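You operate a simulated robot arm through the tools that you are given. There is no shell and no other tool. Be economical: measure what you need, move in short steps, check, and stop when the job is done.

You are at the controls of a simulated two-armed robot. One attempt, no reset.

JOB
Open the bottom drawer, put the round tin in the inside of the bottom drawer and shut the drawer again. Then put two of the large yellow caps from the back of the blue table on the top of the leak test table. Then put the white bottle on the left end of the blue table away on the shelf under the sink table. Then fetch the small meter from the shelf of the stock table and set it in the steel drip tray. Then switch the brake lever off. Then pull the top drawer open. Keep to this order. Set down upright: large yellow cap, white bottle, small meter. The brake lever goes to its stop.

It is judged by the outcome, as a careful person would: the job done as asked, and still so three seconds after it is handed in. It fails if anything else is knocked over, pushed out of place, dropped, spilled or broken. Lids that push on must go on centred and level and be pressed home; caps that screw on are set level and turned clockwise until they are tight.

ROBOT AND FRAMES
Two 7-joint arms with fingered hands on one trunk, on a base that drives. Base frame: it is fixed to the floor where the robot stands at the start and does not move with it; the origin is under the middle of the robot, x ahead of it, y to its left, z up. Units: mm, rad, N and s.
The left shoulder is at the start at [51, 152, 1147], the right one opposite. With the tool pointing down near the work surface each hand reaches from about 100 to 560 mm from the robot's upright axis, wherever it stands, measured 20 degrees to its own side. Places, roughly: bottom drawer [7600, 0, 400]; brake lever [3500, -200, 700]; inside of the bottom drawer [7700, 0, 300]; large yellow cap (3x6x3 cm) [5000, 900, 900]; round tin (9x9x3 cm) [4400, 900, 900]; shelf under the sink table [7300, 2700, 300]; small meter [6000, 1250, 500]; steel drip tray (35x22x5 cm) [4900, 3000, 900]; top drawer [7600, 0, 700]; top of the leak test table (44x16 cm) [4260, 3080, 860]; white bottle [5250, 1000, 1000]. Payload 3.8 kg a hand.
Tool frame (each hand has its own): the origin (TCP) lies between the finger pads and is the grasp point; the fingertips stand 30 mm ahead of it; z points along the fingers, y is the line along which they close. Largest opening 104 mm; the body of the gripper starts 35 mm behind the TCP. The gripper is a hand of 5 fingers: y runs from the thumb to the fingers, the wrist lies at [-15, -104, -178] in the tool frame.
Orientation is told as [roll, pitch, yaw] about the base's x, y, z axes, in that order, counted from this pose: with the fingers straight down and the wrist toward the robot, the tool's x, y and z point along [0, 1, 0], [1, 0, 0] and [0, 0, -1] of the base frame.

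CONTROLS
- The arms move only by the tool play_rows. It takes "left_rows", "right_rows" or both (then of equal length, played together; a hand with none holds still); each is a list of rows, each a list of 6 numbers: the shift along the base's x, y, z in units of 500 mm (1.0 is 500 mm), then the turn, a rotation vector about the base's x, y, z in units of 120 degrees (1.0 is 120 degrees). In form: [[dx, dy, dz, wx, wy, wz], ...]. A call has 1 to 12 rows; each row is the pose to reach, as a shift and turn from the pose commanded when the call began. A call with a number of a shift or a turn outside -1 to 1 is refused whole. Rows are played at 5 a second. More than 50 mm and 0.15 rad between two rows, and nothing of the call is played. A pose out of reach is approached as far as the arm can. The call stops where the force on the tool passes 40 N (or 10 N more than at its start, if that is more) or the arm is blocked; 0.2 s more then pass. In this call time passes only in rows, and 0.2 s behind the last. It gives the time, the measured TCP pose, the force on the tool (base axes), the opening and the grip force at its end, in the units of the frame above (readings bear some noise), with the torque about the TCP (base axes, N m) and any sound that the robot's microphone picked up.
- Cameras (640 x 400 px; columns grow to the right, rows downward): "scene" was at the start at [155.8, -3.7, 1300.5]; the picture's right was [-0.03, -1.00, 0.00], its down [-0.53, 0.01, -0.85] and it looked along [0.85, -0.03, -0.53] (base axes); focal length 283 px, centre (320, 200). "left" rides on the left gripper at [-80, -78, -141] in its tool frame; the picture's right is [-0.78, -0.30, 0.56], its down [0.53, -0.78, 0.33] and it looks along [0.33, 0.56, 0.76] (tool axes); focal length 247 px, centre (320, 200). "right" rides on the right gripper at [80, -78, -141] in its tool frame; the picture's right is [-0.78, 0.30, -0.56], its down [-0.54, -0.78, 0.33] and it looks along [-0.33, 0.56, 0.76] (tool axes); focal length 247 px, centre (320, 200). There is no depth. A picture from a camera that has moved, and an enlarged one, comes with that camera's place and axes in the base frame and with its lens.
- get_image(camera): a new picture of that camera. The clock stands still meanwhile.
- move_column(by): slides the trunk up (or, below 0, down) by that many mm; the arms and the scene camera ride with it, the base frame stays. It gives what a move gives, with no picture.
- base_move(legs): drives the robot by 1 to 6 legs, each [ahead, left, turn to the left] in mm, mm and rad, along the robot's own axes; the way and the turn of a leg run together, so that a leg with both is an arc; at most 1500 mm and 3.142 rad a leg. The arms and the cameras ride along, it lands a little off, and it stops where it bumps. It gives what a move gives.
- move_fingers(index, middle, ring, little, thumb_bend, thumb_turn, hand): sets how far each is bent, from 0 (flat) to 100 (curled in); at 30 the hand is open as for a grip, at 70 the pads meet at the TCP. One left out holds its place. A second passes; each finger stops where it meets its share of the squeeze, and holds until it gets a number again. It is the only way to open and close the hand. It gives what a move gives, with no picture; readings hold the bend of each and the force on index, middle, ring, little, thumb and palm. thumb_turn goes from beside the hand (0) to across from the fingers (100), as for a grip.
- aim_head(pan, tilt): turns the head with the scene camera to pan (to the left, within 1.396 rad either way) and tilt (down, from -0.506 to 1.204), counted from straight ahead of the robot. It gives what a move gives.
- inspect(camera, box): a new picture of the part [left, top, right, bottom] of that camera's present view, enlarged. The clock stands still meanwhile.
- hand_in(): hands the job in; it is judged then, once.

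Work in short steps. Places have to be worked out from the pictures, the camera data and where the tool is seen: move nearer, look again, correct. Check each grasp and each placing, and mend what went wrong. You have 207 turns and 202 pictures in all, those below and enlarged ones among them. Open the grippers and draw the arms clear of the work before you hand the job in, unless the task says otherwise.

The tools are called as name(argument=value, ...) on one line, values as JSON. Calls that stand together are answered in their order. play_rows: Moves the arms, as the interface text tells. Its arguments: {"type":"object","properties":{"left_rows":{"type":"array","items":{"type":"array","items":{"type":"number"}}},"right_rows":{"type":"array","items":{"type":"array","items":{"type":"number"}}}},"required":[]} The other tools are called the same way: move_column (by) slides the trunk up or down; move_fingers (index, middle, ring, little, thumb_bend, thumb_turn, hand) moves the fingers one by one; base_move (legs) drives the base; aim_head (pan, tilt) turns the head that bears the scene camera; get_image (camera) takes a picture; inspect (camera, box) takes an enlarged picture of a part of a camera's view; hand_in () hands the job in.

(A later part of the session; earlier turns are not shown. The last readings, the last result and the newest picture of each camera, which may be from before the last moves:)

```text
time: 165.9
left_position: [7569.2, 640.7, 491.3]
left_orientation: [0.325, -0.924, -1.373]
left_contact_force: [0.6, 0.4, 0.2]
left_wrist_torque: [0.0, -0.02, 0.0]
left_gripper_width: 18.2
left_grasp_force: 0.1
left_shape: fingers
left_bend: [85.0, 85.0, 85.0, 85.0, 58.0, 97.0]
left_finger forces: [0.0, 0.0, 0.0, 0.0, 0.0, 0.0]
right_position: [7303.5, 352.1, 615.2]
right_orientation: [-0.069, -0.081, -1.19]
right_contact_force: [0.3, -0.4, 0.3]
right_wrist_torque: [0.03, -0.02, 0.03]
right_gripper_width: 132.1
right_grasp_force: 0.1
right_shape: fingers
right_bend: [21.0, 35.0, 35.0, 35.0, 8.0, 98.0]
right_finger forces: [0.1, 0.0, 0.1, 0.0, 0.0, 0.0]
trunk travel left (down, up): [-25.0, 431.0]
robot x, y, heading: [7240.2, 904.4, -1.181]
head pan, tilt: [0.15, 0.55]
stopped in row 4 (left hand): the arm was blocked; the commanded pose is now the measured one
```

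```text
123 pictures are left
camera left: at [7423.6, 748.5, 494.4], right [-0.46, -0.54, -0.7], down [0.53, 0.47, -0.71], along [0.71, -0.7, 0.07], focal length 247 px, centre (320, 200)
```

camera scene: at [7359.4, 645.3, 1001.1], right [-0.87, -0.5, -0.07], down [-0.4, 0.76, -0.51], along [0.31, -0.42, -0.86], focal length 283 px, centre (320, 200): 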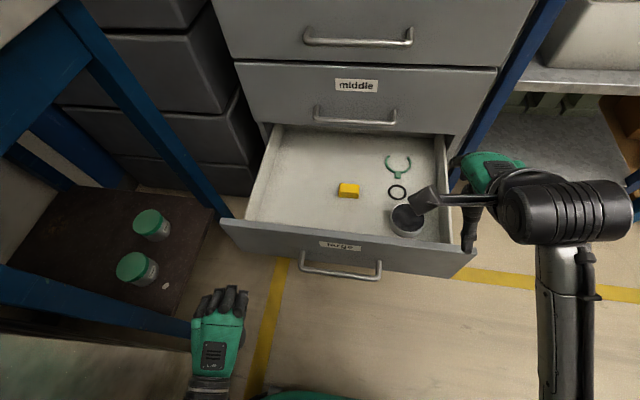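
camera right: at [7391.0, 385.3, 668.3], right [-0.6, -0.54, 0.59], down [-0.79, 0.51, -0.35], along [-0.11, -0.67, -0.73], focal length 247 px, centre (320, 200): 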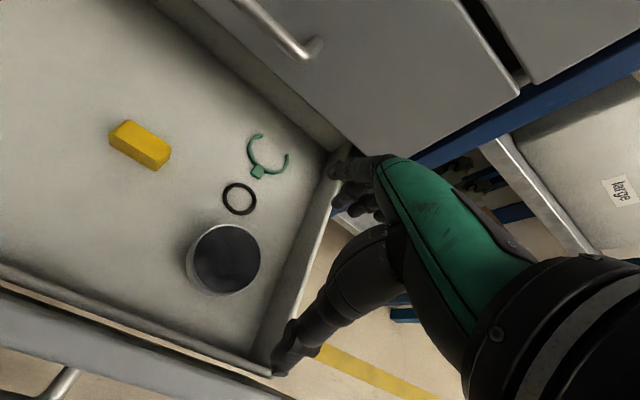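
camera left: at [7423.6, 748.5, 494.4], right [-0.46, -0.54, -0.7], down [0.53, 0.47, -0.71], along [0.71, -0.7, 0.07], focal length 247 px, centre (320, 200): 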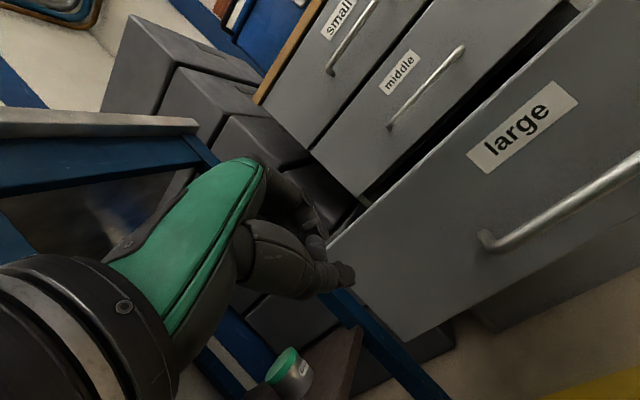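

The left arm got blocked (too close in). I back the base off 160 and 60 right to give both arms room, then look.

base_move(legs=[[-160, 0, 0], [0, -60, 0]])

get_image(camera="scene")

```text
time: 167.9
left_position: [7452.9, 764.5, 495.0]
left_orientation: [0.326, -0.927, -1.376]
left_contact_force: [0.0, -0.1, 0.1]
left_wrist_torque: [-0.01, 0.01, -0.01]
left_gripper_width: 18.1
left_grasp_force: 0.1
left_shape: fingers
left_bend: [85.0, 85.0, 85.0, 85.0, 58.0, 97.0]
left_finger forces: [0.0, 0.0, 0.1, 0.1, 0.0, 0.0]
right_position: [7187.4, 474.9, 619.5]
right_orientation: [-0.066, -0.083, -1.189]
right_contact_force: [-0.5, 0.8, -0.1]
right_wrist_torque: [0.01, -0.06, -0.03]
right_gripper_width: 132.4
right_grasp_force: 0.0
right_shape: fingers
right_bend: [21.0, 35.0, 35.0, 35.0, 8.0, 98.0]
right_finger forces: [0.0, 0.1, 0.1, 0.0, 0.0, 0.0]
trunk travel left (down, up): [-25.0, 431.0]
robot x, y, heading: [7124.1, 1028.5, -1.185]
head pan, tilt: [0.15, 0.55]
```

```text
122 pictures are left
camera scene: at [7242.1, 770.3, 1004.1], right [-0.86, -0.5, -0.07], down [-0.39, 0.76, -0.52], along [0.31, -0.42, -0.85], focal length 283 px, centre (320, 200)
```

scene: 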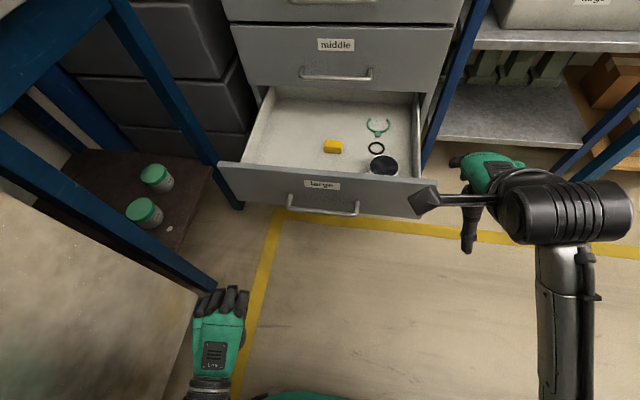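

The left arm has room now. I move the fist to just in front of the panel centre (z≈425).

play_rows(left_rows=[[-0.04, -0.03, 0, 0, 0, 0], [-0.05, -0.1, -0.02, 0, 0, 0], [-0.05, -0.18, -0.05, 0, 0, 0], [-0.05, -0.26, -0.08, 0, 0, 0], [-0.05, -0.34, -0.11, 0, 0, 0], [-0.05, -0.42, -0.14, 0, 0, 0]])

get_image(camera="scene")

get_image(camera="left")

```text
time: 168.7
left_position: [7447.1, 696.5, 450.5]
left_orientation: [0.501, -0.862, -1.601]
left_contact_force: [-0.2, 0.4, 0.7]
left_wrist_torque: [0.01, 0.01, -0.02]
left_gripper_width: 17.8
left_grasp_force: 0.0
left_shape: fingers
left_bend: [85.0, 85.0, 85.0, 85.0, 58.0, 97.0]
left_finger forces: [0.0, 0.0, 0.0, 0.0, 0.0, 0.0]
right_position: [7188.5, 474.5, 619.3]
right_orientation: [-0.07, -0.084, -1.189]
right_contact_force: [-0.3, -0.1, 0.4]
right_wrist_torque: [-0.01, -0.02, 0.01]
right_gripper_width: 132.4
right_grasp_force: 0.1
right_shape: fingers
right_bend: [21.0, 35.0, 35.0, 35.0, 8.0, 98.0]
right_finger forces: [0.0, 0.1, 0.0, 0.0, 0.1, 0.1]
trunk travel left (down, up): [-25.0, 431.0]
robot x, y, heading: [7120.8, 1029.2, -1.186]
head pan, tilt: [0.15, 0.55]
stopped in row 4 (left hand): the arm was blocked; the commanded pose is now the measured one
```

```text
121 pictures are left
camera scene: at [7243.4, 770.7, 1003.1], right [-0.86, -0.5, -0.07], down [-0.4, 0.76, -0.52], along [0.31, -0.42, -0.85], focal length 283 px, centre (320, 200)
```

scene: 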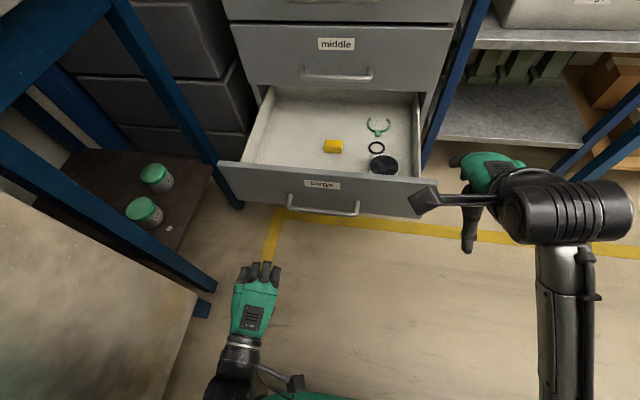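

```text
120 pictures are left
camera left: at [7311.6, 816.6, 447.2], right [-0.43, -0.45, -0.79], down [0.64, 0.46, -0.61], along [0.64, -0.77, 0.09], focal length 247 px, centre (320, 200)
```

left: 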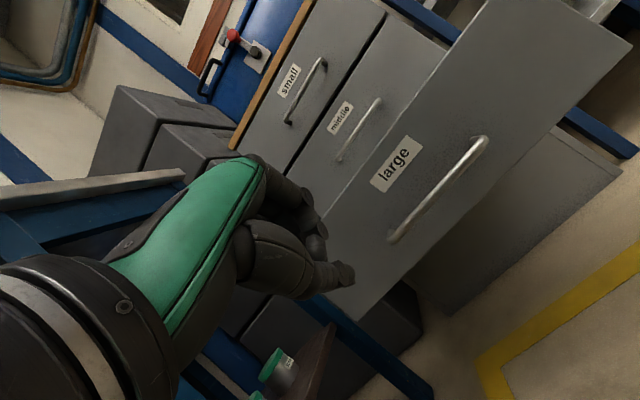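

The left wrist likely meets my own base in this low pose. I'll push with the right hand instead (fingers down): shift it left 85 and lower to z≈400 in front of the panel; the left hand rises.

play_rows(right_rows=[[0.04, 0.015, -0.06, 0, 0, 0], [0.08, 0.031, -0.13, 0, 0, 0], [0.12, 0.047, -0.2, 0, 0, 0], [0.158, 0.062, -0.28, 0, 0, 0], [0.158, 0.062, -0.36, 0, 0, 0], [0.158, 0.062, -0.44, 0, 0, 0]], left_rows=[[0, 0.02, 0.04, 0, 0, 0], [0, 0.04, 0.08, 0, 0, 0], [0, 0.06, 0.12, 0, 0, 0], [0, 0.08, 0.16, 0, 0, 0], [0, 0.08, 0.2, 0, 0, 0], [0, 0.08, 0.24, 0, 0, 0]])

get_image(camera="scene")

get_image(camera="right")

```text
time: 169.8
left_position: [7446.7, 735.9, 531.8]
left_orientation: [0.496, -0.857, -1.597]
left_contact_force: [0.1, -0.2, 0.3]
left_wrist_torque: [0.01, 0.0, 0.0]
left_gripper_width: 17.7
left_grasp_force: 0.0
left_shape: fingers
left_bend: [85.0, 85.0, 85.0, 85.0, 58.0, 97.0]
left_finger forces: [0.0, 0.1, 0.0, 0.0, 0.1, 0.0]
right_position: [7232.6, 429.2, 512.4]
right_orientation: [-0.226, -0.229, -1.158]
right_contact_force: [-0.3, -0.7, 0.8]
right_wrist_torque: [0.02, 0.0, 0.0]
right_gripper_width: 132.3
right_grasp_force: 0.1
right_shape: fingers
right_bend: [21.0, 35.0, 35.0, 35.0, 8.0, 98.0]
right_finger forces: [0.1, 0.1, 0.1, 0.0, 0.0, 0.0]
trunk travel left (down, up): [-25.0, 431.0]
robot x, y, heading: [7123.6, 1029.8, -1.178]
head pan, tilt: [0.15, 0.55]
stopped in row 5 (right hand): the arm was blocked; the commanded pose is now the measured one
```

```text
119 pictures are left
camera scene: at [7244.0, 768.9, 1000.8], right [-0.87, -0.5, -0.07], down [-0.4, 0.76, -0.51], along [0.31, -0.42, -0.86], focal length 283 px, centre (320, 200)
```

scene: 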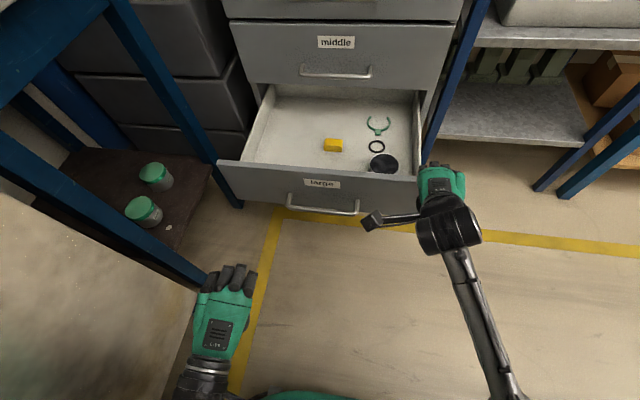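

```text
118 pictures are left
camera right: at [7291.4, 566.8, 610.7], right [-0.53, -0.37, 0.77], down [-0.83, 0.41, -0.37], along [-0.18, -0.83, -0.52], focal length 247 px, centre (320, 200)
```

right: 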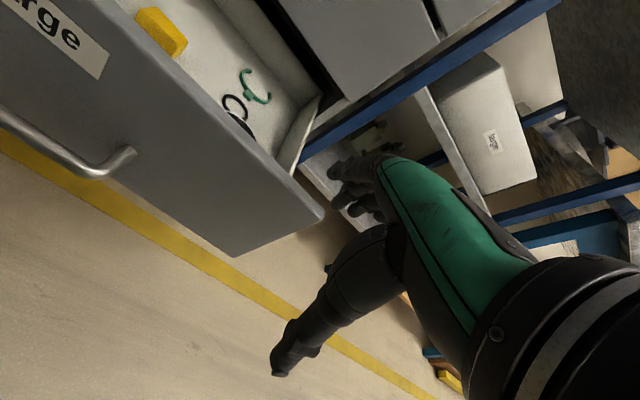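

The arms are too folded at this trunk height. I raise the trunk 150 so the arm can hang more freely, and look at the resulting pose.

move_column(by=150)

get_image(camera="scene")

```text
time: 171.6
left_position: [7447.1, 736.5, 685.5]
left_orientation: [0.5, -0.862, -1.597]
left_contact_force: [-0.2, 0.9, -0.5]
left_wrist_torque: [0.04, -0.03, 0.03]
left_gripper_width: 17.6
left_grasp_force: 0.0
left_shape: fingers
left_bend: [85.0, 85.0, 85.0, 85.0, 58.0, 97.0]
left_finger forces: [0.0, 0.0, 0.1, 0.0, 0.0, 0.0]
right_position: [7234.5, 429.8, 665.8]
right_orientation: [-0.224, -0.228, -1.156]
right_contact_force: [0.8, 0.2, -0.6]
right_wrist_torque: [0.03, 0.0, 0.02]
right_gripper_width: 132.3
right_grasp_force: 0.0
right_shape: fingers
right_bend: [21.0, 35.0, 35.0, 35.0, 8.0, 97.0]
right_finger forces: [0.1, 0.0, 0.0, 0.1, 0.1, 0.0]
trunk travel left (down, up): [-175.0, 281.0]
robot x, y, heading: [7124.2, 1027.2, -1.182]
head pan, tilt: [0.15, 0.55]
```

```text
117 pictures are left
camera scene: at [7204.1, 866.7, 1226.7], right [-0.86, -0.51, -0.03], down [-0.33, 0.6, -0.73], along [0.39, -0.62, -0.69], focal length 283 px, centre (320, 200)
```

scene: 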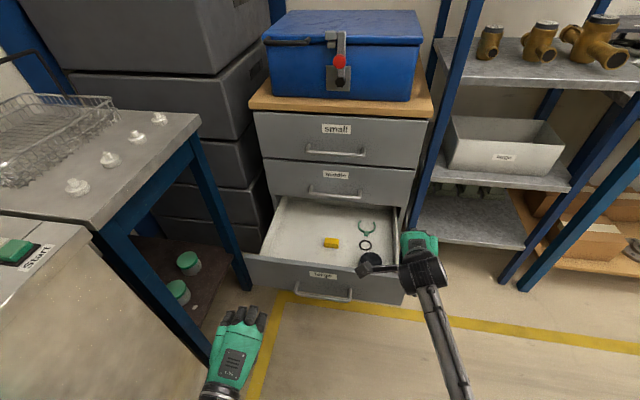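

The hands rose with it and the head sees more. I level the right hand, shift it in front of the panel (right of the handle) and lower to z≈405.

play_rows(right_rows=[[0.02, 0.035, -0.03, 0.036, -0.0135, -0.004], [0.04, 0.07, -0.07, 0.072, -0.027, -0.0075], [0.06, 0.1, -0.13, 0.107, -0.04, -0.011], [0.08, 0.138, -0.2, 0.143, -0.054, -0.015], [0.08, 0.138, -0.28, 0.143, -0.054, -0.015], [0.08, 0.138, -0.36, 0.143, -0.054, -0.015], [0.08, 0.138, -0.44, 0.143, -0.054, -0.015], [0.08, 0.138, -0.52, 0.143, -0.054, -0.015]])

get_image(camera="scene")

get_image(camera="right")

```text
time: 173.4
left_position: [7446.6, 736.4, 687.0]
left_orientation: [0.498, -0.864, -1.6]
left_contact_force: [0.9, -0.6, -0.8]
left_wrist_torque: [0.03, 0.0, 0.01]
left_gripper_width: 17.9
left_grasp_force: 0.1
left_shape: fingers
left_bend: [85.0, 85.0, 85.0, 85.0, 58.0, 97.0]
left_finger forces: [0.0, 0.0, 0.1, 0.0, 0.0, 0.1]
right_position: [7273.6, 499.9, 438.6]
right_orientation: [-0.004, 0.004, -1.213]
right_contact_force: [-0.3, -0.7, 0.4]
right_wrist_torque: [0.04, 0.0, 0.01]
right_gripper_width: 132.5
right_grasp_force: 0.1
right_shape: fingers
right_bend: [21.0, 35.0, 35.0, 35.0, 8.0, 97.0]
right_finger forces: [0.0, 0.0, 0.0, 0.0, 0.0, 0.0]
right hand out of reach, approached as far as the arm can: row 8
trunk travel left (down, up): [-175.0, 281.0]
robot x, y, heading: [7124.1, 1028.1, -1.181]
head pan, tilt: [0.15, 0.55]
```

```text
116 pictures are left
camera scene: at [7203.8, 867.6, 1226.9], right [-0.86, -0.51, -0.03], down [-0.33, 0.6, -0.73], along [0.39, -0.62, -0.68], focal length 283 px, centre (320, 200)
```

scene: 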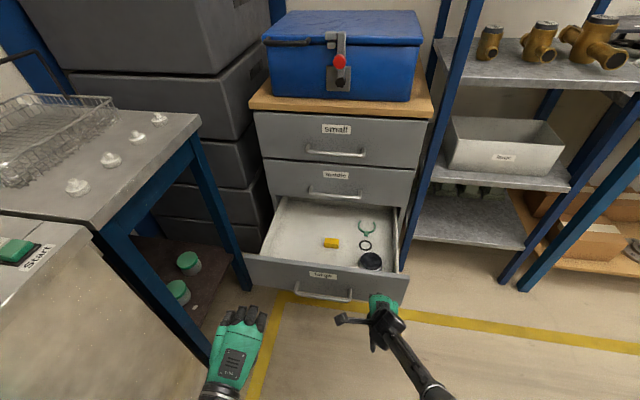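

```text
115 pictures are left
camera right: at [7321.6, 600.4, 578.2], right [-0.62, -0.55, 0.56], down [-0.77, 0.54, -0.33], along [-0.12, -0.64, -0.76], focal length 247 px, centre (320, 200)
```

right: 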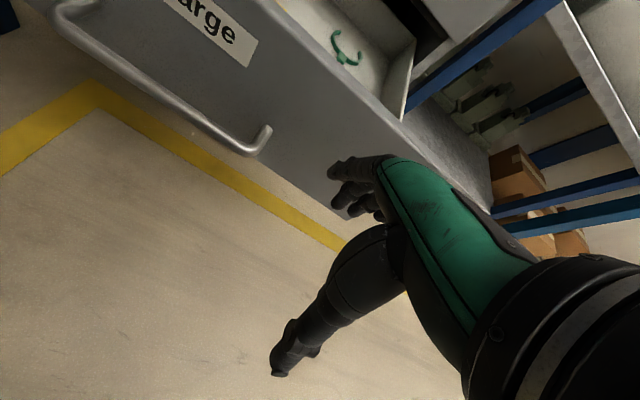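

The right hand's finger backs now face the panel. I lower the trunk 40 for a better contact and push by driving ahead 200.

move_column(by=-35)

base_move(legs=[[200, 0, 0]])

get_image(camera="scene")

```text
time: 174.2
left_position: [7447.9, 736.9, 651.6]
left_orientation: [0.499, -0.862, -1.6]
left_contact_force: [0.5, 0.0, -0.5]
left_wrist_torque: [0.0, 0.0, 0.02]
left_gripper_width: 17.9
left_grasp_force: 0.1
left_shape: fingers
left_bend: [85.0, 85.0, 85.0, 85.0, 58.0, 97.0]
left_finger forces: [0.0, 0.0, 0.1, 0.0, 0.0, 0.1]
right_position: [7274.5, 500.0, 402.5]
right_orientation: [-0.003, 0.003, -1.215]
right_contact_force: [0.2, 0.5, 0.2]
right_wrist_torque: [-0.04, 0.0, 0.03]
right_gripper_width: 132.3
right_grasp_force: 0.1
right_shape: fingers
right_bend: [21.0, 35.0, 35.0, 35.0, 8.0, 97.0]
right_finger forces: [0.1, 0.1, 0.0, 0.0, 0.0, 0.1]
trunk travel left (down, up): [-140.0, 316.0]
robot x, y, heading: [7122.8, 1026.0, -1.18]
head pan, tilt: [0.15, 0.55]
```

```text
time: 175.8
left_position: [7523.7, 551.9, 650.4]
left_orientation: [0.497, -0.86, -1.598]
left_contact_force: [-0.5, 0.3, 0.5]
left_wrist_torque: [-0.01, 0.04, 0.03]
left_gripper_width: 18.0
left_grasp_force: 0.0
left_shape: fingers
left_bend: [85.0, 85.0, 85.0, 85.0, 58.0, 97.0]
left_finger forces: [0.0, 0.0, 0.0, 0.1, 0.1, 0.0]
right_position: [7353.7, 317.5, 401.1]
right_orientation: [-0.003, 0.009, -1.211]
right_contact_force: [0.5, -0.1, -0.8]
right_wrist_torque: [0.03, 0.0, -0.01]
right_gripper_width: 132.3
right_grasp_force: 0.0
right_shape: fingers
right_bend: [21.0, 35.0, 35.0, 35.0, 8.0, 97.0]
right_finger forces: [0.0, 0.0, 0.0, 0.1, 0.0, 0.0]
trunk travel left (down, up): [-140.0, 316.0]
robot x, y, heading: [7200.4, 843.8, -1.18]
head pan, tilt: [0.15, 0.55]
```

```text
114 pictures are left
camera scene: at [7288.7, 662.2, 1179.5], right [-0.86, -0.51, -0.04], down [-0.35, 0.64, -0.69], along [0.38, -0.58, -0.72], focal length 283 px, centre (320, 200)
```

scene: 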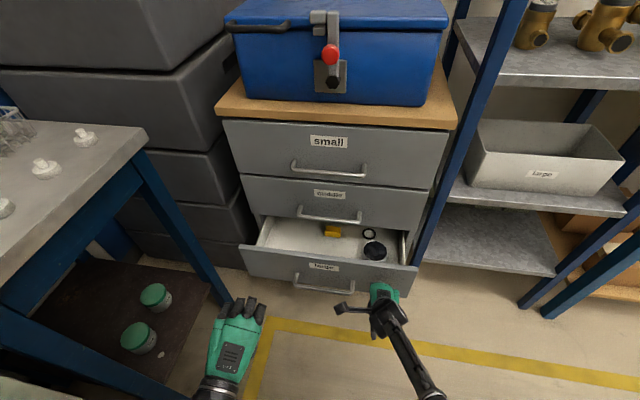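

The drawer is closing. I push on another 150.

base_move(legs=[[150, 0, 0]])

get_image(camera="scene")

```text
time: 177.1
left_position: [7579.8, 414.7, 650.2]
left_orientation: [0.498, -0.861, -1.597]
left_contact_force: [-0.5, -0.1, 0.3]
left_wrist_torque: [-0.03, -0.02, 0.01]
left_gripper_width: 18.1
left_grasp_force: 0.0
left_shape: fingers
left_bend: [85.0, 85.0, 85.0, 85.0, 58.0, 97.0]
left_finger forces: [0.1, 0.0, 0.1, 0.0, 0.0, 0.1]
right_position: [7409.4, 179.1, 401.5]
right_orientation: [-0.004, 0.006, -1.21]
right_contact_force: [-3.8, 7.8, 3.4]
right_wrist_torque: [-0.05, -0.02, 0.03]
right_gripper_width: 123.5
right_grasp_force: 4.3
right_shape: fingers
right_bend: [25.0, 35.0, 35.0, 35.0, 8.0, 97.0]
right_finger forces: [7.7, 1.3, 0.0, 0.0, 0.0, 0.0]
trunk travel left (down, up): [-140.0, 316.0]
robot x, y, heading: [7256.0, 703.5, -1.185]
head pan, tilt: [0.15, 0.55]
```

```text
113 pictures are left
camera scene: at [7345.4, 524.6, 1179.7], right [-0.86, -0.51, -0.04], down [-0.35, 0.64, -0.69], along [0.38, -0.58, -0.72], focal length 283 px, centre (320, 200)
```

scene: 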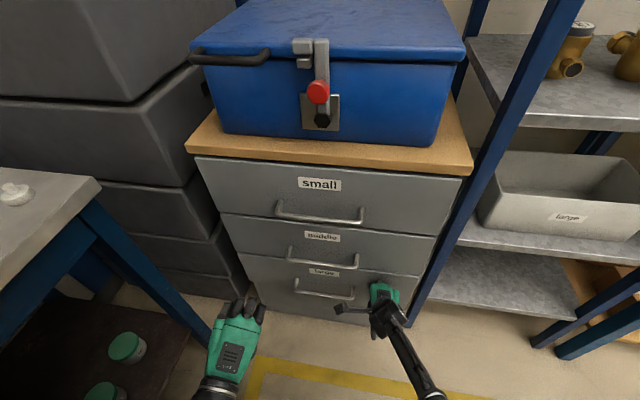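

It looks almost shut with 8 N contact. I push 15 more and inspect whether the large drawer is flush with the others.

base_move(legs=[[18, 0, 0]])

inspect(camera="scene", box=[190, 190, 470, 340])

get_image(camera="left")

```text
time: 178.0
left_position: [7585.6, 400.3, 650.4]
left_orientation: [0.5, -0.859, -1.598]
left_contact_force: [0.3, -0.2, 0.1]
left_wrist_torque: [0.04, 0.02, -0.02]
left_gripper_width: 18.2
left_grasp_force: 0.1
left_shape: fingers
left_bend: [85.0, 85.0, 85.0, 85.0, 58.0, 97.0]
left_finger forces: [0.0, 0.1, 0.0, 0.0, 0.0, 0.1]
right_position: [7409.7, 178.4, 392.5]
right_orientation: [-0.008, 0.037, -1.215]
right_contact_force: [-3.7, 9.2, 0.4]
right_wrist_torque: [0.04, 0.02, 0.02]
right_gripper_width: 123.9
right_grasp_force: 4.8
right_shape: fingers
right_bend: [25.0, 37.0, 35.0, 35.0, 8.0, 97.0]
right_finger forces: [5.6, 4.5, 0.0, 0.1, 0.0, 0.0]
trunk travel left (down, up): [-140.0, 316.0]
robot x, y, heading: [7261.2, 692.2, -1.184]
head pan, tilt: [0.15, 0.55]
stopped in leg 1: the force on the tool passed its limit at 47 N (the readings are from after the stop); the commanded pose is now the measured one
```

```text
2.29 times, centred on (330, 265) of scene
camera zoom: at [7350.6, 511.6, 1180.0], right [-0.86, -0.51, -0.04], down [-0.35, 0.64, -0.69], along [0.38, -0.58, -0.72], focal length 647 px, centre (297, 51)
```

zoom: 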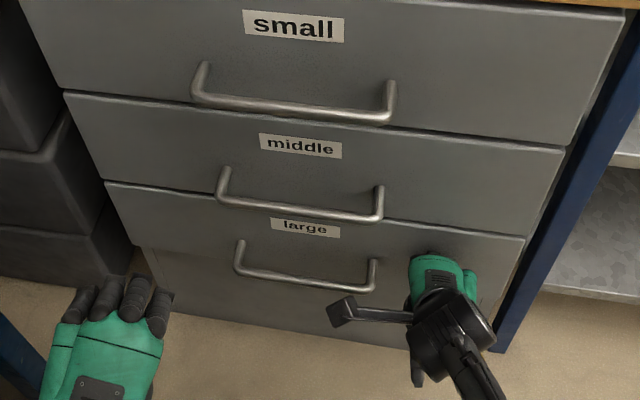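

```text
111 pictures are left
camera left: at [7450.2, 520.8, 646.9], right [-0.43, -0.45, -0.79], down [0.64, 0.46, -0.61], along [0.64, -0.77, 0.09], focal length 247 px, centre (320, 200)
```

left: 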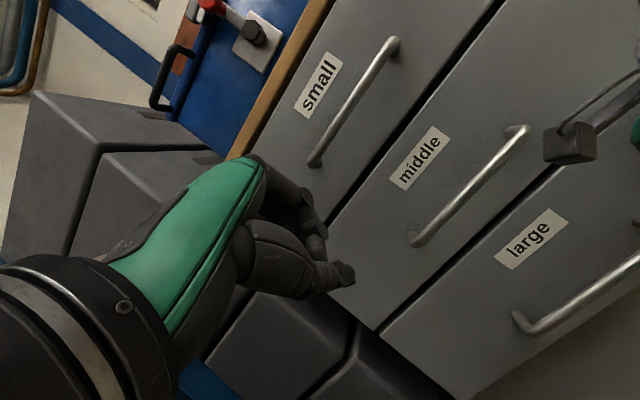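

The bottom drawer is shut (firm stop, panel flush). I back off, return both hands to a neutral upright pose and raise the trunk for the caps.

base_move(legs=[[-350, 0, 0]])

play_rows(left_rows=[[0, 0, 0.03, 0.0445, 0.036, 0.01], [0, 0, 0.06, 0.089, 0.073, 0.02], [0, 0, 0.09, 0.1335, 0.109, 0.03], [0, 0, 0.12, 0.178, 0.1455, 0.04], [0, 0, 0.15, 0.2225, 0.182, 0.05], [0, 0, 0.18, 0.267, 0.218, 0.06], [0, 0, 0.2, 0.3115, 0.2546, 0.07], [0, 0, 0.2, 0.356, 0.291, 0.08]], right_rows=[[-0.043, 0.017, 0.06, 0, 0, 0], [-0.086, 0.035, 0.12, 0, 0, 0], [-0.13, 0.052, 0.18, 0, 0, 0], [-0.173, 0.07, 0.24, 0, 0, 0], [-0.216, 0.087, 0.3, 0, 0, 0], [-0.26, 0.105, 0.36, 0, 0, 0], [-0.303, 0.122, 0.42, 0, 0, 0], [-0.346, 0.14, 0.48, 0, 0, 0]])

move_column(by=290)

get_image(camera="scene")

```text
time: 180.3
left_position: [7452.2, 723.5, 652.2]
left_orientation: [0.5, -0.86, -1.601]
left_contact_force: [-1.2, -0.2, 0.0]
left_wrist_torque: [0.0, 0.0, -0.01]
left_gripper_width: 18.2
left_grasp_force: 0.0
left_shape: fingers
left_bend: [85.0, 85.0, 85.0, 85.0, 58.0, 97.0]
left_finger forces: [0.1, 0.0, 0.0, 0.2, 0.1, 0.0]
right_position: [7278.0, 498.7, 393.8]
right_orientation: [-0.008, 0.032, -1.216]
right_contact_force: [0.2, 0.4, -0.2]
right_wrist_torque: [0.02, 0.01, 0.0]
right_gripper_width: 131.9
right_grasp_force: 0.0
right_shape: fingers
right_bend: [21.0, 35.0, 35.0, 35.0, 8.0, 97.0]
right_finger forces: [0.1, 0.1, 0.0, 0.1, 0.0, 0.1]
trunk travel left (down, up): [-140.0, 316.0]
robot x, y, heading: [7129.9, 1014.3, -1.178]
head pan, tilt: [0.15, 0.55]
```

```text
time: 181.8
left_position: [7428.2, 783.8, 662.9]
left_orientation: [0.076, 0.022, -1.242]
left_contact_force: [0.0, 0.6, -0.1]
left_wrist_torque: [0.02, 0.0, 0.0]
left_gripper_width: 17.9
left_grasp_force: 0.1
left_shape: fingers
left_bend: [85.0, 85.0, 85.0, 85.0, 58.0, 97.0]
left_finger forces: [0.0, 0.1, 0.0, 0.0, 0.0, 0.0]
left hand out of reach, approached as far as the arm can: row 5, 6, 7
right_position: [7141.0, 553.9, 581.8]
right_orientation: [-0.008, 0.033, -1.213]
right_contact_force: [-0.1, -0.8, 0.6]
right_wrist_torque: [0.01, 0.0, -0.05]
right_gripper_width: 132.4
right_grasp_force: 0.2
right_shape: fingers
right_bend: [21.0, 35.0, 35.0, 35.0, 8.0, 98.0]
right_finger forces: [0.0, 0.1, 0.1, 0.0, 0.1, 0.0]
trunk travel left (down, up): [-140.0, 316.0]
robot x, y, heading: [7133.6, 1014.3, -1.18]
head pan, tilt: [0.15, 0.55]
stopped in row 7 (left hand): the arm was blocked; the commanded pose is now the measured one
```

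```text
time: 184.7
left_position: [7427.9, 784.5, 954.5]
left_orientation: [0.079, 0.022, -1.245]
left_contact_force: [0.2, -0.6, -0.1]
left_wrist_torque: [0.01, 0.0, 0.01]
left_gripper_width: 18.0
left_grasp_force: 0.1
left_shape: fingers
left_bend: [85.0, 85.0, 85.0, 85.0, 58.0, 97.0]
left_finger forces: [0.1, 0.0, 0.1, 0.1, 0.0, 0.0]
right_position: [7141.2, 554.6, 871.7]
right_orientation: [-0.008, 0.034, -1.212]
right_contact_force: [0.3, 0.3, -0.2]
right_wrist_torque: [-0.02, -0.02, 0.0]
right_gripper_width: 132.6
right_grasp_force: 0.0
right_shape: fingers
right_bend: [21.0, 35.0, 35.0, 35.0, 8.0, 98.0]
right_finger forces: [0.1, 0.0, 0.0, 0.1, 0.0, 0.0]
trunk travel left (down, up): [-430.0, 26.0]
robot x, y, heading: [7128.3, 1012.5, -1.186]
head pan, tilt: [0.15, 0.55]
```

```text
110 pictures are left
camera scene: at [7176.1, 936.6, 1515.6], right [-0.86, -0.51, 0.0], down [-0.27, 0.45, -0.85], along [0.44, -0.73, -0.52], focal length 283 px, centre (320, 200)
```

scene: 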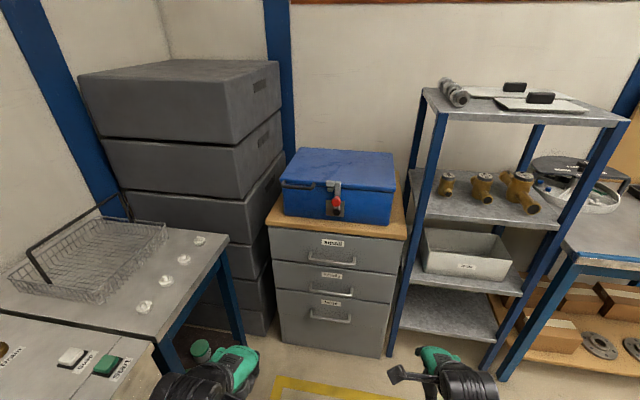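

The drawer is shut and everything else unmoved. I raise both hands, open the left, and drive to the back of the blue table by the caps.

play_rows(left_rows=[[0, 0, 0.08, 0, 0, 0], [0, 0, 0.16, 0, 0, 0], [0, 0, 0.24, 0, 0, 0]], right_rows=[[0, 0, 0.09, 0, 0, 0], [0, 0, 0.18, 0, 0, 0], [0, 0, 0.27, 0, 0, 0]])

move_fingers(hand="left", index=35, middle=35, ring=35, little=35, thumb_bend=30)

move_fingers(hand="right", index=35, middle=35, ring=35, little=35, thumb_bend=30)

base_move(legs=[[0, 0, -1.587], [1100, 0, 0], [1044, 0, 0], [0, 0, -1.57]])

aim_head(pan=-0.15, tilt=0.75)

get_image(camera="scene")

```text
time: 185.5
left_position: [7431.3, 774.0, 1070.6]
left_orientation: [0.076, 0.027, -1.244]
left_contact_force: [0.3, 0.2, 0.0]
left_wrist_torque: [0.03, 0.02, -0.02]
left_gripper_width: 17.8
left_grasp_force: 0.1
left_shape: fingers
left_bend: [85.0, 85.0, 85.0, 85.0, 58.0, 97.0]
left_finger forces: [0.0, 0.0, 0.0, 0.0, 0.0, 0.1]
left hand out of reach, approached as far as the arm can: row 3
right_position: [7140.9, 552.8, 1005.8]
right_orientation: [-0.007, 0.035, -1.213]
right_contact_force: [0.0, -0.8, 0.3]
right_wrist_torque: [0.0, 0.02, 0.02]
right_gripper_width: 132.3
right_grasp_force: 0.1
right_shape: fingers
right_bend: [21.0, 35.0, 35.0, 35.0, 8.0, 98.0]
right_finger forces: [0.0, 0.0, 0.1, 0.0, 0.1, 0.0]
trunk travel left (down, up): [-430.0, 26.0]
robot x, y, heading: [7128.6, 1017.1, -1.183]
head pan, tilt: [0.15, 0.55]
```

```text
time: 186.5
left_position: [7430.2, 776.2, 1070.8]
left_orientation: [0.077, 0.023, -1.243]
left_contact_force: [0.1, -0.4, -0.3]
left_wrist_torque: [-0.02, 0.01, -0.03]
left_gripper_width: 96.3
left_grasp_force: 0.1
left_shape: fingers
left_bend: [35.0, 35.0, 35.0, 35.0, 30.0, 97.0]
left_finger forces: [0.0, 0.0, 0.1, 0.0, 0.0, 0.0]
right_position: [7141.3, 555.4, 1005.9]
right_orientation: [-0.007, 0.034, -1.212]
right_contact_force: [0.0, 0.5, -0.2]
right_wrist_torque: [-0.03, 0.0, 0.02]
right_gripper_width: 132.3
right_grasp_force: 0.1
right_shape: fingers
right_bend: [21.0, 35.0, 35.0, 35.0, 8.0, 98.0]
right_finger forces: [0.0, 0.1, 0.1, 0.0, 0.0, 0.0]
trunk travel left (down, up): [-430.0, 26.0]
robot x, y, heading: [7129.1, 1015.8, -1.184]
head pan, tilt: [0.15, 0.55]
```

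```text
time: 187.5
left_position: [7429.1, 776.0, 1070.0]
left_orientation: [0.076, 0.025, -1.242]
left_contact_force: [-0.1, 0.6, -0.4]
left_wrist_torque: [0.0, -0.02, -0.03]
left_gripper_width: 96.3
left_grasp_force: 0.0
left_shape: fingers
left_bend: [35.0, 35.0, 35.0, 35.0, 30.0, 97.0]
left_finger forces: [0.1, 0.0, 0.1, 0.1, 0.0, 0.1]
right_position: [7141.8, 554.8, 1006.3]
right_orientation: [-0.009, 0.034, -1.213]
right_contact_force: [-0.2, 0.6, 0.0]
right_wrist_torque: [-0.01, 0.02, 0.0]
right_gripper_width: 97.7
right_grasp_force: 0.0
right_shape: fingers
right_bend: [35.0, 35.0, 35.0, 35.0, 30.0, 98.0]
right_finger forces: [0.0, 0.0, 0.0, 0.1, 0.0, 0.0]
trunk travel left (down, up): [-430.0, 26.0]
robot x, y, heading: [7128.6, 1013.7, -1.183]
head pan, tilt: [0.15, 0.55]
```

```text
time: 195.0
left_position: [6269.1, 486.6, 1078.3]
left_orientation: [0.078, -0.001, -2.892]
left_contact_force: [0.9, 1.3, 1.1]
left_wrist_torque: [0.0, 0.07, 0.01]
left_gripper_width: 97.0
left_grasp_force: 0.1
left_shape: fingers
left_bend: [35.0, 35.0, 35.0, 35.0, 30.0, 98.0]
left_finger forces: [0.0, 0.0, 0.0, 0.0, 0.0, 0.0]
right_position: [6068.7, 792.8, 1018.2]
right_orientation: [-0.009, 0.002, -2.861]
right_contact_force: [1.3, 0.5, 1.0]
right_wrist_torque: [-0.01, 0.08, -0.02]
right_gripper_width: 97.4
right_grasp_force: 0.1
right_shape: fingers
right_bend: [35.0, 35.0, 35.0, 35.0, 30.0, 97.0]
right_finger forces: [0.1, 0.1, 0.1, 0.1, 0.1, 0.0]
trunk travel left (down, up): [-430.0, 26.0]
robot x, y, heading: [6502.7, 753.7, -2.826]
head pan, tilt: [0.15, 0.55]
stopped in leg 2: the robot was blocked; the commanded pose is now the measured one
```

```text
time: 195.8
left_position: [6242.8, 480.5, 1073.5]
left_orientation: [0.08, 0.019, -2.893]
left_contact_force: [-0.4, 0.3, -0.5]
left_wrist_torque: [0.03, -0.04, -0.01]
left_gripper_width: 96.7
left_grasp_force: 0.0
left_shape: fingers
left_bend: [35.0, 35.0, 35.0, 35.0, 30.0, 98.0]
left_finger forces: [0.0, 0.0, 0.0, 0.0, 0.0, 0.1]
right_position: [6044.8, 785.5, 1008.3]
right_orientation: [-0.007, 0.028, -2.861]
right_contact_force: [0.0, 1.0, 0.7]
right_wrist_torque: [-0.02, -0.04, 0.03]
right_gripper_width: 97.1
right_grasp_force: 0.1
right_shape: fingers
right_bend: [35.0, 35.0, 35.0, 35.0, 30.0, 97.0]
right_finger forces: [0.1, 0.1, 0.0, 0.0, 0.1, 0.0]
trunk travel left (down, up): [-430.0, 26.0]
robot x, y, heading: [6497.0, 754.9, -2.834]
head pan, tilt: [-0.15, 0.75]
```

```text
109 pictures are left
camera scene: at [6410.4, 743.2, 1497.8], right [-0.16, 0.99, 0.0], down [0.68, 0.11, -0.73], along [-0.72, -0.12, -0.69], focal length 283 px, centre (320, 200)
```

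scene: 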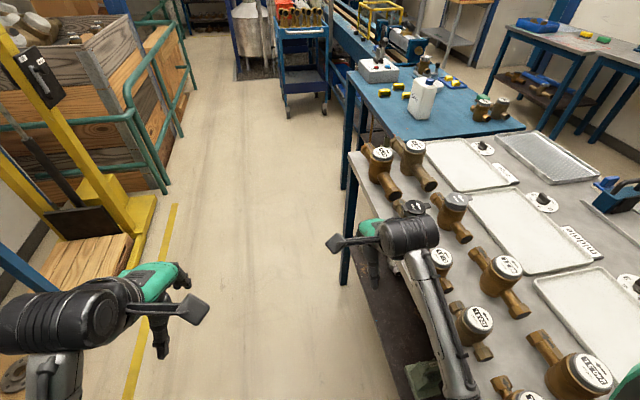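

I bumped near the stock table's back corner. I strafe 190 left away from it (fix heading too), then continue along the aisle and face the caps.

base_move(legs=[[0, 190, 0], [0, 0, 0.06], [760, 0, 0], [700, 0, 0], [0, 0, -1.57]])

get_image(camera="scene")

```text
time: 208.8
left_position: [4910.9, 276.5, 1073.6]
left_orientation: [0.075, 0.018, 1.864]
left_contact_force: [0.3, -0.6, 0.7]
left_wrist_torque: [0.02, 0.01, 0.02]
left_gripper_width: 96.9
left_grasp_force: 0.1
left_shape: fingers
left_bend: [35.0, 35.0, 35.0, 35.0, 30.0, 98.0]
left_finger forces: [0.0, 0.0, 0.0, 0.0, 0.0, 0.0]
right_position: [5207.6, 488.9, 1009.6]
right_orientation: [-0.009, 0.026, 1.897]
right_contact_force: [0.3, 1.1, 0.7]
right_wrist_torque: [-0.01, 0.03, 0.01]
right_gripper_width: 97.2
right_grasp_force: 0.1
right_shape: fingers
right_bend: [35.0, 35.0, 35.0, 35.0, 30.0, 97.0]
right_finger forces: [0.1, 0.1, 0.0, 0.0, 0.1, 0.0]
trunk travel left (down, up): [-430.0, 26.0]
robot x, y, heading: [5200.0, 37.6, 1.927]
head pan, tilt: [-0.15, 0.75]
```

```text
108 pictures are left
camera scene: at [5183.2, 119.8, 1498.1], right [0.98, 0.21, 0.0], down [0.14, -0.67, -0.73], along [-0.15, 0.71, -0.68], focal length 283 px, centre (320, 200)
```

scene: 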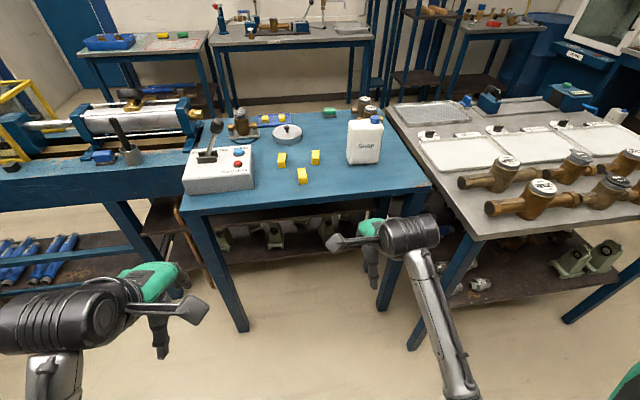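

Three large caps found: A≈(4967,843), B≈(4870,930), C≈(4984,967); table's back edge n≈1150. I drive 330 closer and take a hand-camera view.

base_move(legs=[[330, 0, 0]])

aim_head(pan=0.1, tilt=1.0)

get_image(camera="scene")

get_image(camera="right")

```text
time: 211.0
left_position: [4797.2, 581.3, 1073.8]
left_orientation: [0.077, 0.017, 1.867]
left_contact_force: [0.6, -0.2, 0.4]
left_wrist_torque: [0.01, -0.01, 0.01]
left_gripper_width: 97.0
left_grasp_force: 0.0
left_shape: fingers
left_bend: [35.0, 35.0, 35.0, 35.0, 30.0, 98.0]
left_finger forces: [0.0, 0.0, 0.1, 0.1, 0.0, 0.1]
right_position: [5095.0, 794.5, 1009.7]
right_orientation: [-0.009, 0.025, 1.898]
right_contact_force: [-0.6, 1.0, 0.3]
right_wrist_torque: [0.01, 0.04, 0.01]
right_gripper_width: 97.2
right_grasp_force: 0.1
right_shape: fingers
right_bend: [35.0, 35.0, 35.0, 35.0, 30.0, 97.0]
right_finger forces: [0.1, 0.0, 0.0, 0.1, 0.0, 0.1]
trunk travel left (down, up): [-430.0, 26.0]
robot x, y, heading: [5082.9, 346.5, 1.93]
head pan, tilt: [-0.15, 0.75]
```

```text
time: 211.8
left_position: [4797.7, 583.1, 1073.4]
left_orientation: [0.077, 0.017, 1.867]
left_contact_force: [-0.4, -0.1, 0.0]
left_wrist_torque: [0.01, -0.04, 0.02]
left_gripper_width: 96.8
left_grasp_force: 0.0
left_shape: fingers
left_bend: [35.0, 35.0, 35.0, 35.0, 30.0, 98.0]
left_finger forces: [0.0, 0.0, 0.1, 0.0, 0.0, 0.1]
right_position: [5093.3, 796.1, 1008.3]
right_orientation: [-0.008, 0.027, 1.896]
right_contact_force: [0.4, -1.1, -1.0]
right_wrist_torque: [-0.03, 0.03, 0.02]
right_gripper_width: 97.4
right_grasp_force: 0.3
right_shape: fingers
right_bend: [35.0, 35.0, 35.0, 35.0, 30.0, 97.0]
right_finger forces: [0.0, 0.0, 0.1, 0.0, 0.0, 0.0]
trunk travel left (down, up): [-430.0, 26.0]
robot x, y, heading: [5086.2, 341.4, 1.931]
head pan, tilt: [0.099, 1.0]
```

```text
107 pictures are left
camera scene: at [5054.6, 407.8, 1479.0], right [0.9, 0.44, 0.0], down [0.37, -0.76, -0.54], along [-0.24, 0.48, -0.84], focal length 283 px, centre (320, 200)
```

scene: 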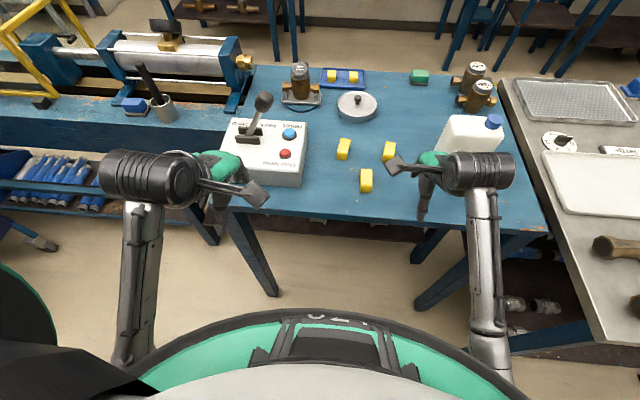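

```text
106 pictures are left
camera right: at [5039.4, 698.8, 1150.7], right [0.63, 0.54, 0.56], down [0.76, -0.57, -0.31], along [0.15, 0.62, -0.77], focal length 247 px, centre (320, 200)
```

right: 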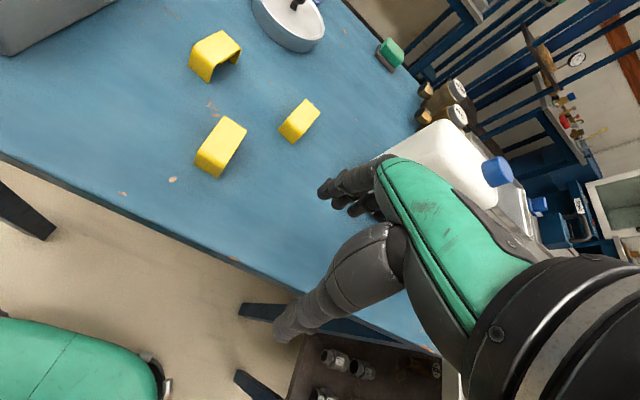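

Triangulated cap tops: A(4970,836), B(4874,911), C(4990,955) at z≈908. I zoom to see their shape and orientation.

inspect(camera="right", box=[160, 10, 340, 190])

inspect(camera="scene", box=[310, 90, 530, 230])

```text
2.22 times, centred on (250, 100) of right
camera zoom: at [5039.4, 698.8, 1150.7], right [0.63, 0.54, 0.56], down [0.76, -0.57, -0.31], along [0.15, 0.62, -0.77], focal length 549 px, centre (476, 422)
```

zoom: 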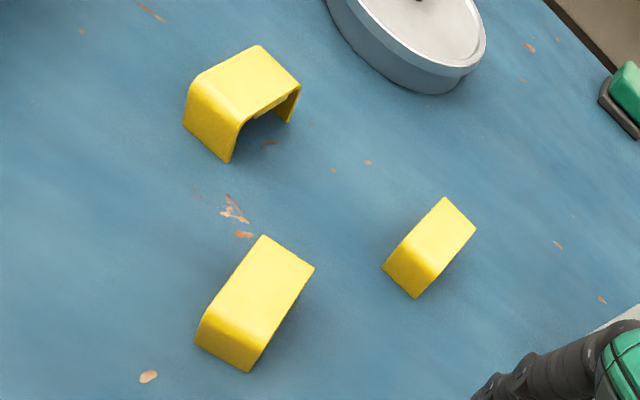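

```text
2.86 times, centred on (420, 160) of scene
camera zoom: at [5054.6, 407.8, 1479.0], right [0.9, 0.44, 0.0], down [0.37, -0.76, -0.54], along [-0.24, 0.48, -0.84], focal length 809 px, centre (34, 314)
```

zoom: 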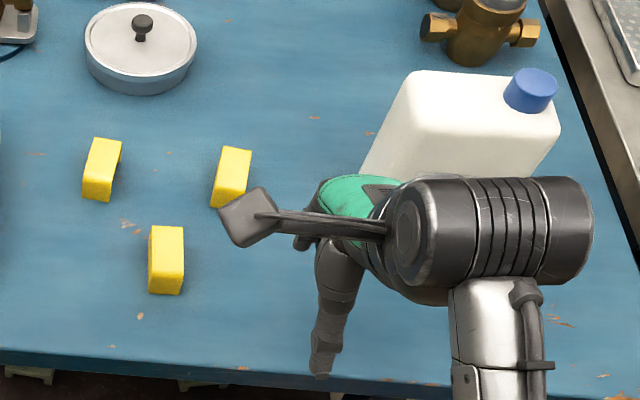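

The caps are bridge-shaped, long axis roughly forward, so closing along my forward axis grips their end walls. I raise the right hand, lower the trunk 100 for reach, and bring the right hand above C.

play_rows(right_rows=[[0, 0, 0.06, 0, 0, 0], [-0.03, 0.02, 0.13, 0, 0, 0]])

move_column(by=-100)

play_rows(right_rows=[[-0.03, 0.07, 0, 0, 0, -0.012], [-0.08, 0.14, 0, 0, 0, -0.024], [-0.13, 0.21, 0, 0, 0, -0.036], [-0.176, 0.29, 0, 0, 0, -0.045]])

get_image(camera="right")

get_image(camera="scene")

```text
time: 212.3
left_position: [4796.0, 584.1, 1073.6]
left_orientation: [0.076, 0.018, 1.867]
left_contact_force: [-0.5, 0.2, 0.7]
left_wrist_torque: [-0.01, 0.01, -0.04]
left_gripper_width: 97.0
left_grasp_force: 0.1
left_shape: fingers
left_bend: [35.0, 35.0, 35.0, 35.0, 30.0, 98.0]
left_finger forces: [0.1, 0.0, 0.0, 0.0, 0.0, 0.0]
right_position: [5078.9, 807.8, 1074.0]
right_orientation: [-0.009, 0.028, 1.897]
right_contact_force: [0.1, -0.6, -0.2]
right_wrist_torque: [-0.02, 0.01, 0.02]
right_gripper_width: 97.1
right_grasp_force: 0.1
right_shape: fingers
right_bend: [35.0, 35.0, 35.0, 35.0, 30.0, 97.0]
right_finger forces: [0.0, 0.0, 0.0, 0.0, 0.0, 0.0]
trunk travel left (down, up): [-430.0, 26.0]
robot x, y, heading: [5084.6, 341.9, 1.929]
head pan, tilt: [0.099, 1.0]
```

```text
time: 213.7
left_position: [4798.1, 582.7, 957.6]
left_orientation: [0.076, 0.058, 1.864]
left_contact_force: [-0.1, 0.4, 0.9]
left_wrist_torque: [-0.05, -0.03, -0.02]
left_gripper_width: 96.9
left_grasp_force: 0.1
left_shape: fingers
left_bend: [35.0, 35.0, 35.0, 35.0, 30.0, 98.0]
left_finger forces: [0.1, 0.1, 0.0, 0.0, 0.0, 0.1]
right_position: [5078.4, 804.9, 974.7]
right_orientation: [-0.009, 0.023, 1.897]
right_contact_force: [-0.1, 0.4, -0.1]
right_wrist_torque: [0.02, -0.01, 0.01]
right_gripper_width: 96.9
right_grasp_force: 0.0
right_shape: fingers
right_bend: [35.0, 35.0, 35.0, 35.0, 30.0, 97.0]
right_finger forces: [0.0, 0.0, 0.0, 0.0, 0.0, 0.0]
trunk travel left (down, up): [-330.0, 126.0]
robot x, y, heading: [5085.9, 343.4, 1.931]
head pan, tilt: [0.099, 1.0]
```

```text
time: 214.7
left_position: [4795.7, 583.4, 957.8]
left_orientation: [0.074, 0.059, 1.865]
left_contact_force: [0.0, 0.6, -0.3]
left_wrist_torque: [-0.04, 0.0, 0.02]
left_gripper_width: 96.9
left_grasp_force: 0.2
left_shape: fingers
left_bend: [35.0, 35.0, 35.0, 35.0, 30.0, 98.0]
left_finger forces: [0.0, 0.0, 0.0, 0.0, 0.0, 0.0]
right_position: [4989.9, 951.6, 975.6]
right_orientation: [-0.01, 0.026, 1.804]
right_contact_force: [0.3, -0.5, -0.9]
right_wrist_torque: [0.01, -0.02, -0.01]
right_gripper_width: 97.1
right_grasp_force: 0.0
right_shape: fingers
right_bend: [35.0, 35.0, 35.0, 35.0, 30.0, 97.0]
right_finger forces: [0.0, 0.0, 0.0, 0.0, 0.1, 0.0]
trunk travel left (down, up): [-330.0, 126.0]
robot x, y, heading: [5086.5, 344.2, 1.93]
head pan, tilt: [0.099, 1.0]
```

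```text
103 pictures are left
camera right: at [4927.1, 860.1, 1116.6], right [0.68, 0.48, 0.56], down [0.7, -0.64, -0.31], along [0.21, 0.6, -0.77], focal length 247 px, centre (320, 200)
```

right: 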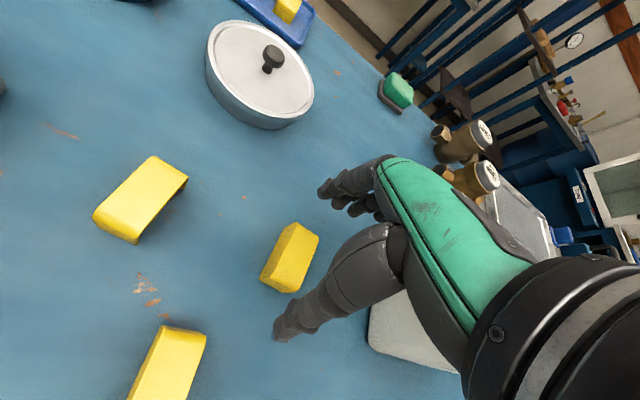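

```text
102 pictures are left
camera scene: at [5047.9, 424.6, 1373.3], right [0.9, 0.44, 0.0], down [0.38, -0.78, -0.5], along [-0.23, 0.45, -0.87], focal length 283 px, centre (320, 200)
```

scene: 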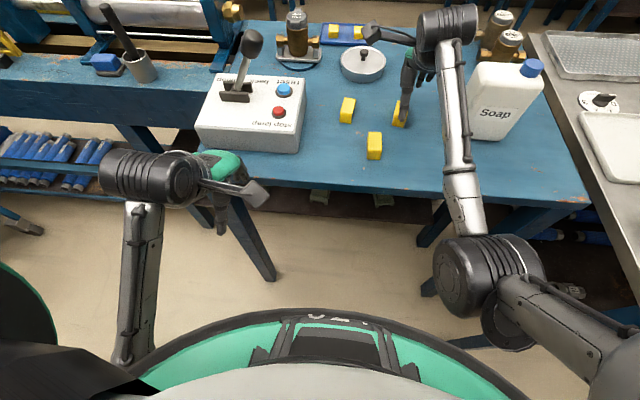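

The hand is centred over C ((4993,953) by the hand camera). I descend 57 mm in three rows.

play_rows(right_rows=[[0.004, 0.004, -0.04, 0, 0, 0], [0.006, 0.004, -0.08, 0, 0, 0], [0.006, 0.004, -0.112, 0, 0, 0]])

get_image(camera="right")

inspect(camera="scene", box=[360, 30, 600, 190])

```text
time: 215.5
left_position: [4798.0, 577.6, 960.3]
left_orientation: [0.075, 0.053, 1.866]
left_contact_force: [0.6, -0.2, 0.5]
left_wrist_torque: [-0.04, -0.02, 0.01]
left_gripper_width: 96.9
left_grasp_force: 0.0
left_shape: fingers
left_bend: [35.0, 35.0, 35.0, 35.0, 30.0, 98.0]
left_finger forces: [0.0, 0.0, 0.0, 0.0, 0.0, 0.1]
right_position: [4994.1, 949.9, 928.4]
right_orientation: [-0.005, 0.003, 1.803]
right_contact_force: [1.3, -1.4, 32.8]
right_wrist_torque: [1.89, 0.15, -0.07]
right_gripper_width: 98.9
right_grasp_force: 16.7
right_shape: fingers
right_bend: [33.0, 30.0, 35.0, 35.0, 30.0, 97.0]
right_finger forces: [1.3, 31.9, 0.0, 0.0, 0.0, 0.0]
trunk travel left (down, up): [-330.0, 126.0]
robot x, y, heading: [5086.0, 347.7, 1.931]
head pan, tilt: [0.099, 1.0]
```

```text
101 pictures are left
camera right: at [4931.8, 855.4, 1068.9], right [0.68, 0.47, 0.56], down [0.7, -0.63, -0.33], along [0.2, 0.62, -0.76], focal length 247 px, centre (320, 200)
```

right: 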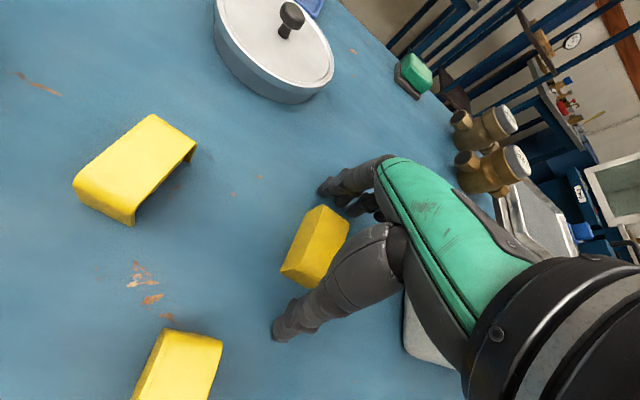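

```text
2.50 times, centred on (480, 110) of scene
camera zoom: at [5050.5, 415.1, 1374.6], right [0.9, 0.44, 0.0], down [0.38, -0.77, -0.51], along [-0.23, 0.46, -0.86], focal length 708 px, centre (-80, 425)
```

zoom: 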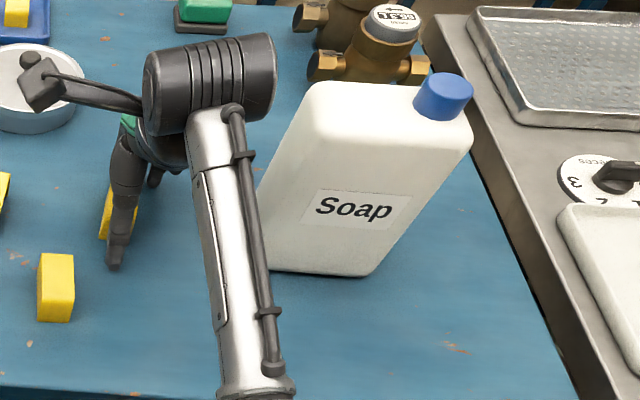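

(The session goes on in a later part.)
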